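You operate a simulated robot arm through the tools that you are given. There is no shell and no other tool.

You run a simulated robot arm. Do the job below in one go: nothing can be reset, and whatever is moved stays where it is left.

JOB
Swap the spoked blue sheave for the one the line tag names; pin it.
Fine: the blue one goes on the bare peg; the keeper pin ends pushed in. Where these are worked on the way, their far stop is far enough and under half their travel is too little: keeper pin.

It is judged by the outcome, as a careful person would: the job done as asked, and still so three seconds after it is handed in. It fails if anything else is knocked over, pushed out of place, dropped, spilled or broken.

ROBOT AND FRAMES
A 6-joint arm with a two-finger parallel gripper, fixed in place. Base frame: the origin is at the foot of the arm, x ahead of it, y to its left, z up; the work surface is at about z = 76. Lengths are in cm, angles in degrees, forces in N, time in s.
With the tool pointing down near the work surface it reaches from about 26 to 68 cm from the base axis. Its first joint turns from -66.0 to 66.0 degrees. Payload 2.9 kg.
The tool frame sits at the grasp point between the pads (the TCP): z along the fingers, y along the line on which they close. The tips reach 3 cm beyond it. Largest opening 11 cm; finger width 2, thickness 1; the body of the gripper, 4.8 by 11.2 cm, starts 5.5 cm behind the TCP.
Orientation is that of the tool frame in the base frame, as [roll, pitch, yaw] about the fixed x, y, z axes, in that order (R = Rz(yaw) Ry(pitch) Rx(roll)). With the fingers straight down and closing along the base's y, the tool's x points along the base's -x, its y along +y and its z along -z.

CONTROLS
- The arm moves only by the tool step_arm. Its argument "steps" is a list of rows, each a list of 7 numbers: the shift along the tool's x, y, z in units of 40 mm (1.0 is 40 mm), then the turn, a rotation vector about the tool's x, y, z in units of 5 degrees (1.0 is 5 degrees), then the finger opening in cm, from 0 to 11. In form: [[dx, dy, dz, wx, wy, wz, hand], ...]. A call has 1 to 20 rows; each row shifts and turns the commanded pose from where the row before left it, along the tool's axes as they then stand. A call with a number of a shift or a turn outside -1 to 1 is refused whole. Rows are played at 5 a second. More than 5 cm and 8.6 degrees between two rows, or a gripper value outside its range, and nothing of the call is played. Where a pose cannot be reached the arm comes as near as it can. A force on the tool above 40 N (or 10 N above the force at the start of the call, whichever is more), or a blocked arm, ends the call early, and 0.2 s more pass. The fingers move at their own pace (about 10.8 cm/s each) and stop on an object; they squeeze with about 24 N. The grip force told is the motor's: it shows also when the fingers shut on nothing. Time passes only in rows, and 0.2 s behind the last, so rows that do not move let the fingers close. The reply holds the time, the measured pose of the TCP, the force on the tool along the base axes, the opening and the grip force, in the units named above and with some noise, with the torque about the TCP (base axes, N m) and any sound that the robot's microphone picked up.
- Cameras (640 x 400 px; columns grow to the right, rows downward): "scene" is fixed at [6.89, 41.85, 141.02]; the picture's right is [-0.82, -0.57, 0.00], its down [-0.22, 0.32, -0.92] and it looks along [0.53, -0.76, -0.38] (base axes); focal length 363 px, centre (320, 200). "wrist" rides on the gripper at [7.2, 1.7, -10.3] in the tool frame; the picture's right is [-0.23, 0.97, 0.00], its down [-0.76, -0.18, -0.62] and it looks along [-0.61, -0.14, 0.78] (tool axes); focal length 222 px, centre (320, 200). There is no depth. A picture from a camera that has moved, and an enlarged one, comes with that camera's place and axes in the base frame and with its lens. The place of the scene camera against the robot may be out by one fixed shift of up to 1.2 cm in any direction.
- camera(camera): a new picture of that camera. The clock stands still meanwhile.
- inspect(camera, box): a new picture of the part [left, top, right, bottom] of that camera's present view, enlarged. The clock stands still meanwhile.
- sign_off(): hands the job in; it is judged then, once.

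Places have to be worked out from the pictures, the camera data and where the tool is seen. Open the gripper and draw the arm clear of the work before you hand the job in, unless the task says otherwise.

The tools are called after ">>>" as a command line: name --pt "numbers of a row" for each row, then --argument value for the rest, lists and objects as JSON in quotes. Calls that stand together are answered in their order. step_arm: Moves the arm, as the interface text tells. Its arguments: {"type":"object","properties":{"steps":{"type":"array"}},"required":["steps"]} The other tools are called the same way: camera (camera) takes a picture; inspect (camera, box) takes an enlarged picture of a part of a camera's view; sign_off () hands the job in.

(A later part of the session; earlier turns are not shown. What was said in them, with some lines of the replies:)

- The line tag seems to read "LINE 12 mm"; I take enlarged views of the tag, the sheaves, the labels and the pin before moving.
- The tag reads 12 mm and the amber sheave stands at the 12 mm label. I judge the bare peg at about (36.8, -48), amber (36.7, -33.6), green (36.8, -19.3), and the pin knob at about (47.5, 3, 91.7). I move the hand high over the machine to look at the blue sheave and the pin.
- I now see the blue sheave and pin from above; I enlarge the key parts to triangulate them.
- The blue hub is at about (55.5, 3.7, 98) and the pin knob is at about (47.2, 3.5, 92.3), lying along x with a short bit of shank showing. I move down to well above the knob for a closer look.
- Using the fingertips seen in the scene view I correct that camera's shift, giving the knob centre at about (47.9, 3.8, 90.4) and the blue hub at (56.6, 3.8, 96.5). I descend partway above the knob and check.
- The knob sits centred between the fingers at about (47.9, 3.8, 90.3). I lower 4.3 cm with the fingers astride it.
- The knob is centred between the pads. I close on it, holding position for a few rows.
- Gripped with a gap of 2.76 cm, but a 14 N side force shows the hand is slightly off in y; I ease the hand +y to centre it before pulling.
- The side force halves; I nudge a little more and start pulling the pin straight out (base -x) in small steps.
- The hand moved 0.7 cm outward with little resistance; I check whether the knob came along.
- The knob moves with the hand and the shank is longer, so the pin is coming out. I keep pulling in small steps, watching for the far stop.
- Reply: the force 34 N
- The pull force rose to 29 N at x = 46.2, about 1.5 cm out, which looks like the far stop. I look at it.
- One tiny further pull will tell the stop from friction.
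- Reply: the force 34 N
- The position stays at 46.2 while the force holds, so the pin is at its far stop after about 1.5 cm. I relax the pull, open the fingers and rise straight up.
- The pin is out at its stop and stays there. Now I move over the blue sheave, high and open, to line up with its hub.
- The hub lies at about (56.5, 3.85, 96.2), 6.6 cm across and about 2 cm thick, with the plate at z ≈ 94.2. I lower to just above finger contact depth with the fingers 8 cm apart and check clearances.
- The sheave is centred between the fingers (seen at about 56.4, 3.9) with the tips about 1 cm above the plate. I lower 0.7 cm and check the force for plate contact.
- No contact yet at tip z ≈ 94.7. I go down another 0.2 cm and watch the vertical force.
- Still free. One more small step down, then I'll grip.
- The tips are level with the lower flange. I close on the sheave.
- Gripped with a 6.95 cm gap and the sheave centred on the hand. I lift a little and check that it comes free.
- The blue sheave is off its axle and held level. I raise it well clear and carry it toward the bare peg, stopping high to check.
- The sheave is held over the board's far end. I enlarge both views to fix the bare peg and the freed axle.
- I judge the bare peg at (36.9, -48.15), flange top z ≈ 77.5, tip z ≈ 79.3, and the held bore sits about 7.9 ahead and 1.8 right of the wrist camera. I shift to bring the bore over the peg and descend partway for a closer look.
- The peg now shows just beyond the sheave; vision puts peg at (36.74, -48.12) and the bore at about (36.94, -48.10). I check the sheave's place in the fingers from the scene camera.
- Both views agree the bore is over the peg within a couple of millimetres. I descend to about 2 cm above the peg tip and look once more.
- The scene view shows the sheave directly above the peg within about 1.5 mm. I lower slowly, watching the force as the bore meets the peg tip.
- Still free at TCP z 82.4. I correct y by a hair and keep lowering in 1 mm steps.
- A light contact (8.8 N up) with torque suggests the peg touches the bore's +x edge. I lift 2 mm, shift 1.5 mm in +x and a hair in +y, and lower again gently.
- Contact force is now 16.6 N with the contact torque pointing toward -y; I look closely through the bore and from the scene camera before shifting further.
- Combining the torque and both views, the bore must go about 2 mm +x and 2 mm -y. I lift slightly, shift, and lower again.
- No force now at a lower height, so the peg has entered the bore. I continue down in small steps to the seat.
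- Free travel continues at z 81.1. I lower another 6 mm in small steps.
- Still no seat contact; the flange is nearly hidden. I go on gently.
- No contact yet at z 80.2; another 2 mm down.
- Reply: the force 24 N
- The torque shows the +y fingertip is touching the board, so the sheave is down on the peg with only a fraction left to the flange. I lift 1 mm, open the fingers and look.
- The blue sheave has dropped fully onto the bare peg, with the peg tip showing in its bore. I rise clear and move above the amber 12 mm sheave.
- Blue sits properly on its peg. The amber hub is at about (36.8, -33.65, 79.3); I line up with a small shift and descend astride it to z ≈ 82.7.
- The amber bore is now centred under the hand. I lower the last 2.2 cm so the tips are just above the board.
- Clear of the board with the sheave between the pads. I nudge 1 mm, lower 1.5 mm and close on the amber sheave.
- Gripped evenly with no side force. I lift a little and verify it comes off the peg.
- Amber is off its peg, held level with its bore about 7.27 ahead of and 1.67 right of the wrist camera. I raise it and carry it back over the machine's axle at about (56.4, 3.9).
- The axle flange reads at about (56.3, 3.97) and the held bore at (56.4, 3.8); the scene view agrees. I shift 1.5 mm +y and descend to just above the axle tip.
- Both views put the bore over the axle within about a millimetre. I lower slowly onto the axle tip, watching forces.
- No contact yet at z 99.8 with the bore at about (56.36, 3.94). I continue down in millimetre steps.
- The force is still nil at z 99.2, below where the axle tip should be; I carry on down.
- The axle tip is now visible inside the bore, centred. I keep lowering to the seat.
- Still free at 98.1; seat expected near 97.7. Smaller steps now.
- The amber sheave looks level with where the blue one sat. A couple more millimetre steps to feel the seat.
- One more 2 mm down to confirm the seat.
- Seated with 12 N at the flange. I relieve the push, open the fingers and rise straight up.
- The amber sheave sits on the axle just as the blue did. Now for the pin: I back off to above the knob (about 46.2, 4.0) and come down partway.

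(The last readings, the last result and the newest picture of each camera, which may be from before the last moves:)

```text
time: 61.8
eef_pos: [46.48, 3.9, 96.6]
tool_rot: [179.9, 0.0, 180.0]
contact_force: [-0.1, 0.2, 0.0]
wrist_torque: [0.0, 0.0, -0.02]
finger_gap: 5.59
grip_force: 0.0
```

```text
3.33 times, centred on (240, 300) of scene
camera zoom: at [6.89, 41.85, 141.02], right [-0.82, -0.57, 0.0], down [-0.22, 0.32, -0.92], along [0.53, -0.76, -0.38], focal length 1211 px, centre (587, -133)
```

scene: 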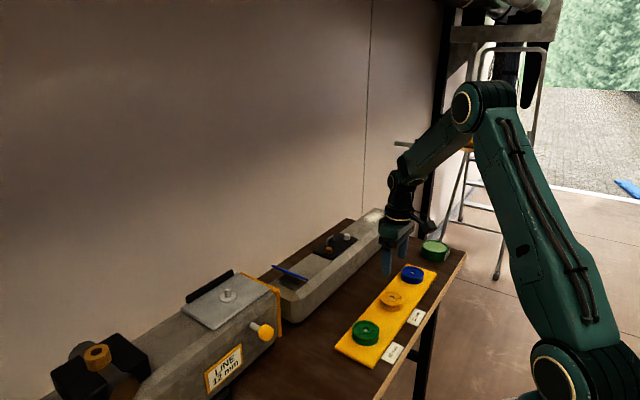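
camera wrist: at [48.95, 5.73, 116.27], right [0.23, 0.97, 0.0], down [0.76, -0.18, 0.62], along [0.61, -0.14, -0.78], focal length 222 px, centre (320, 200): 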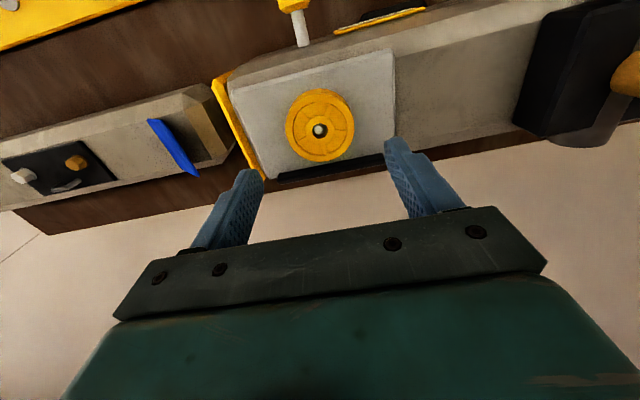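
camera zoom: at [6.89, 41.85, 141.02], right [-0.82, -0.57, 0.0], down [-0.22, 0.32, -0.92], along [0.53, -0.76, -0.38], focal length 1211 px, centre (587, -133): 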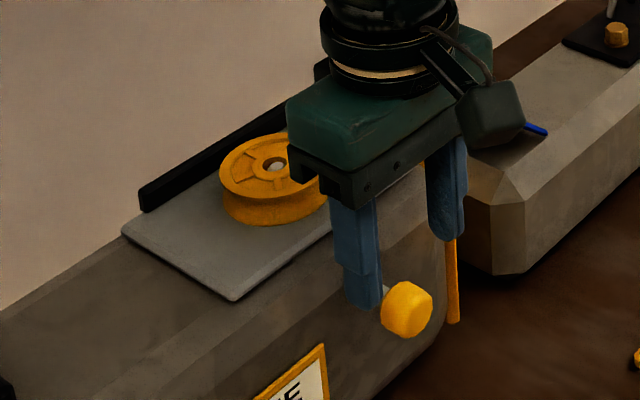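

The knob is between the fingers. I adjust 2 mm back, 1 mm in y, lower 5.7 cm astride it, and close.

>>> step_arm --pt "0.05 0.02 0.35 0 0 0 5.6" --pt "0 0 0.4 0 0 0 5.6" --pt "0 0 0.4 0 0 0 5.6" --pt "0 0 0.27 0 0 0 5.6" --pt "0 0 0 0 0 0 5.6"

>>> inspect --camera "wrist" --box '[230, 90, 410, 240]'

```text
time: 63.0
eef_pos: [46.11, 3.99, 90.94]
tool_rot: [180.0, 0.1, 179.9]
contact_force: [-0.7, 1.1, -0.3]
wrist_torque: [0.01, 0.02, 0.0]
finger_gap: 5.59
grip_force: 0.0
```

```text
2.67 times, centred on (320, 165) of wrist
camera zoom: at [38.81, 5.55, 101.21], right [0.23, 0.97, 0.0], down [0.76, -0.18, 0.62], along [0.61, -0.14, -0.78], focal length 592 px, centre (320, 293)
```

zoom: 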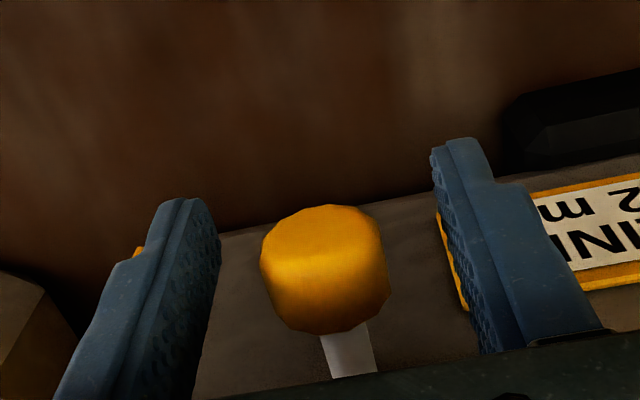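

The hand is astride the knob and centred. I close on it.

>>> step_arm --pt "0 0 0 0 0 0 3.5" --pt "0 0 0 0 0 0 2.0" --pt "0 0 0 0 0 0 1.0" --pt "0 0 0 0 0 0 1.0"

```text
time: 64.0
eef_pos: [46.26, 4.02, 91.01]
tool_rot: [-180.0, 0.0, -180.0]
contact_force: [0.3, 3.6, -3.2]
wrist_torque: [0.04, -0.14, -0.02]
finger_gap: 2.74
grip_force: 44.7
```

Gripped with little side force. I push the pin in (base +x) in small steps.

>>> step_arm --pt "-0.06 0.01 0 0 0 0 1.0" --pt "-0.06 0 0 0 0 0 1.0" --pt "-0.06 0 0 0 0 0 1.0" --pt "-0.06 0 0 0 0 0 1.0" --pt "-0.06 0 0 0 0 0 1.0" --pt "0 0 0 0 0 0 1.0"

```text
time: 65.4
eef_pos: [47.44, 4.0, 90.95]
tool_rot: [-179.9, 0.0, 179.8]
contact_force: [-2.9, -9.4, 7.8]
wrist_torque: [-0.03, 0.71, -0.04]
finger_gap: 2.76
grip_force: 44.6
```

In by 1.2 cm with little resistance. I keep pushing toward the inner stop.

>>> step_arm --pt "-0.05 -0.01 0 0 0 0 1.0" --pt "-0.05 0 0 0 0 0 1.0" --pt "0 0 0 0 0 0 1.0"

>>> inspect --camera "wrist" --box '[230, 90, 410, 240]'

>>> inspect --camera "scene" --box '[180, 240, 300, 360]'

```text
time: 66.2
eef_pos: [47.44, 4.06, 91.03]
tool_rot: [180.0, -0.5, 180.0]
contact_force: [-26.9, -9.0, 17.8]
wrist_torque: [-0.05, 0.05, -0.06]
finger_gap: 2.77
grip_force: 45.5
```

```text
2.67 times, centred on (320, 165) of wrist
camera zoom: at [40.24, 5.58, 101.23], right [0.23, 0.97, 0.0], down [0.77, -0.18, 0.62], along [0.6, -0.14, -0.79], focal length 592 px, centre (320, 293)
```

zoom: 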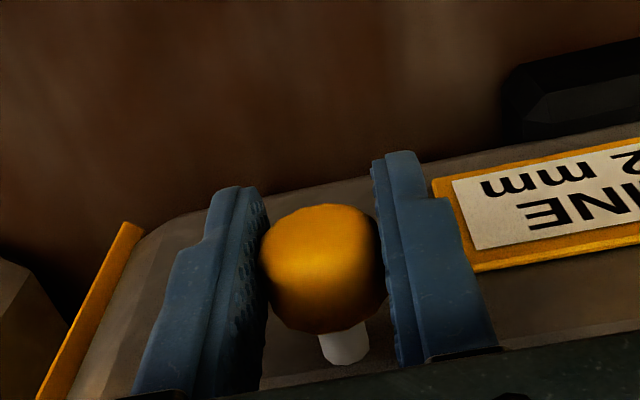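

```text
3.33 times, centred on (240, 300) of scene
camera zoom: at [6.79, 41.82, 141.03], right [-0.82, -0.57, 0.0], down [-0.22, 0.32, -0.92], along [0.53, -0.76, -0.38], focal length 1211 px, centre (587, -133)
```

zoom: 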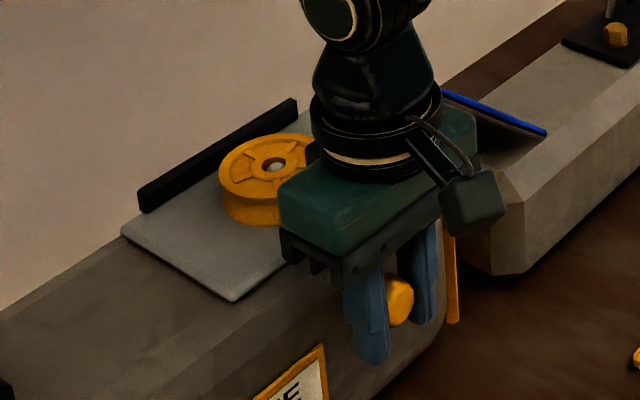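

The push force jumped to 27 N at x = 47.4: the pin is at its inner stop. I relax the push, open and rise to compare with the first picture.

>>> step_arm --pt "0.045 0 0 0 0 0 1.0" --pt "0 0 0 0 0 0 3.0" --pt "0 0 0 0 0 0 5.6" --pt "0 0 0 0 0 0 5.6" --pt "0 0 -0.3 0 0 0 5.6" --pt "0 0 -0.6 0 0 0 5.6" --pt "0.1 0 -0.8 0 0 0 5.6" --pt "0.1 0 -0.8 0 0 0 5.6" --pt "0 0 -0.8 0 0 0 5.6" --pt "0 0 -0.8 0 0 0 5.6" --pt "0 0 0 0 0 0 5.6"

>>> inspect --camera "scene" --box '[180, 260, 290, 350]'

>>> camera --camera "wrist"

```text
time: 68.6
eef_pos: [46.58, 4.14, 107.53]
tool_rot: [180.0, 0.0, 180.0]
contact_force: [1.1, -0.2, -0.5]
wrist_torque: [-0.03, 0.02, 0.03]
finger_gap: 5.61
grip_force: 0.0
```

```text
4.44 times, centred on (235, 305) of scene
camera zoom: at [6.89, 41.85, 141.02], right [-0.82, -0.57, 0.0], down [-0.22, 0.32, -0.92], along [0.53, -0.76, -0.38], focal length 1615 px, centre (698, -267)
```

zoom: 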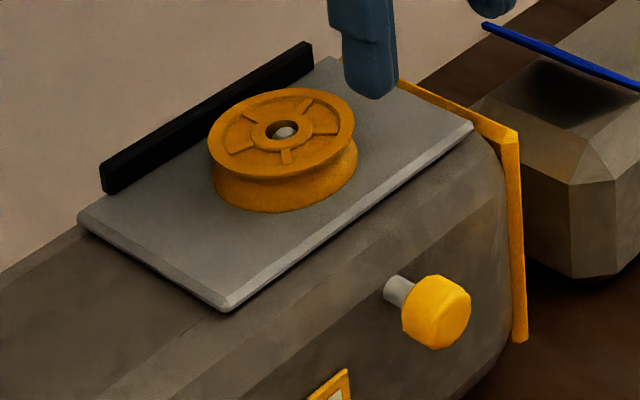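

```text
taken
camera wrist: at [39.23, 5.74, 117.65], right [0.23, 0.97, 0.0], down [0.76, -0.18, 0.62], along [0.61, -0.14, -0.78], focal length 222 px, centre (320, 200)
```

wrist: 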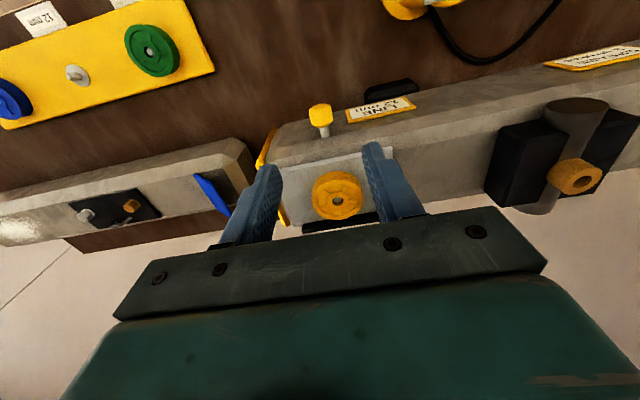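

The pin knob is back exactly where it was at the start, at its inner stop, and the amber sheave sits on the axle. I withdraw the arm high and back, then check the whole scene.

>>> step_arm --pt "0 0 -0.8 0 0 0 8" --pt "0 0 -1 0 0 0 11" --pt "0 0 -1 0 0 0 11" --pt "0.4 -0.5 -0.8 0 0 0 11" --pt "0.45 -0.75 -0.3 0 0 0 11" --pt "0.45 -0.75 -0.3 0 0 0 11" --pt "0.45 -0.75 0 0 0 0 11" --pt "0.45 -0.75 0 0 0 0 11" --pt "0.45 -0.75 0 0 0 0 11" --pt "0.45 -0.75 0 0 0 0 11" --pt "0.45 -0.75 0 0 0 0 11" --pt "0.2 -0.5 0 0 0 0 11" --pt "0 0 0 0 0 0 11"

>>> camera --camera "scene"

>>> camera --camera "wrist"

>>> inspect --camera "scene" --box '[320, 230, 480, 380]'

>>> inspect --camera "scene" --box '[160, 250, 320, 400]'

```text
time: 71.4
eef_pos: [31.74, -21.02, 124.14]
tool_rot: [180.0, 0.0, 180.0]
contact_force: [-1.2, 0.4, 0.1]
wrist_torque: [-0.01, -0.03, 0.02]
finger_gap: 10.98
grip_force: 0.1
```

```text
taken
```

scene: 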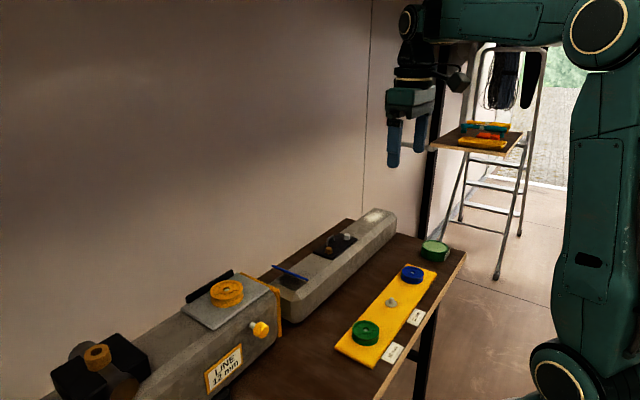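

```text
taken
camera wrist: at [24.38, -19.42, 134.3], right [0.23, 0.97, 0.0], down [0.76, -0.18, 0.62], along [0.61, -0.14, -0.78], focal length 222 px, centre (320, 200)
```

wrist: 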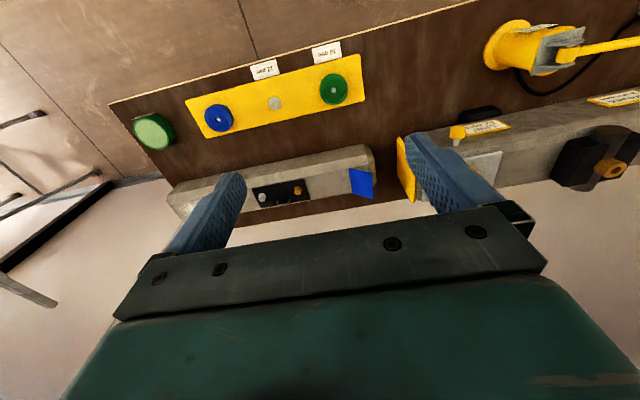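

```text
2.67 times, centred on (400, 305) of scene
camera zoom: at [6.89, 41.85, 141.02], right [-0.82, -0.57, 0.0], down [-0.22, 0.32, -0.92], along [0.53, -0.76, -0.38], focal length 969 px, centre (107, -80)
```

zoom: 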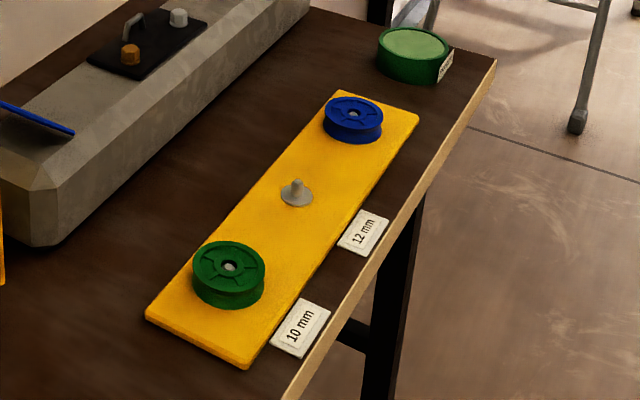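

```text
2.67 times, centred on (240, 325) of scene
camera zoom: at [6.89, 41.85, 141.02], right [-0.82, -0.57, 0.0], down [-0.22, 0.32, -0.92], along [0.53, -0.76, -0.38], focal length 969 px, centre (533, -133)
```

zoom: 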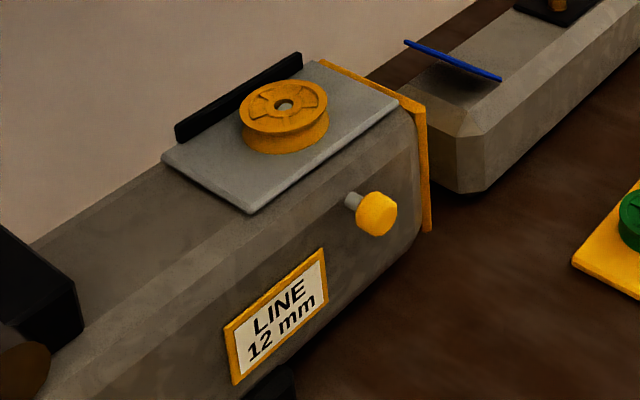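

Everything checks out. Amber (12 mm) is on the axle, the keeper pin is back at its inner stop, and blue is on the formerly bare peg. The rest is undisturbed, and the gripper is open and clear, so I hand the job in.

>>> sign_off

```text
The job is handed in.
```

The swap is done and the job is handed in. The amber sheave, the one at the 12 mm label to match the line tag, is now on the machine's axle. The blue sheave is on the peg that was bare.

- **Keeper pin:** I pulled it about 1.5 cm out to its far stop before lifting the blue sheave. With the amber one seated I pushed it back in until it stopped. In the pictures the knob is back where it started.
- **Sheaves:** both sit down on their flanges. The amber one looks about 2 mm lower on the axle than the blue one did. I took that as a small difference between the two sheaves.
- **Contact along the way:** while I placed the blue sheave, it touched the peg tip lightly before it lined up, and one fingertip touched the board. Neither moved anything.

In the last pictures nothing else had moved. The arm was clear with the gripper open when I handed in.
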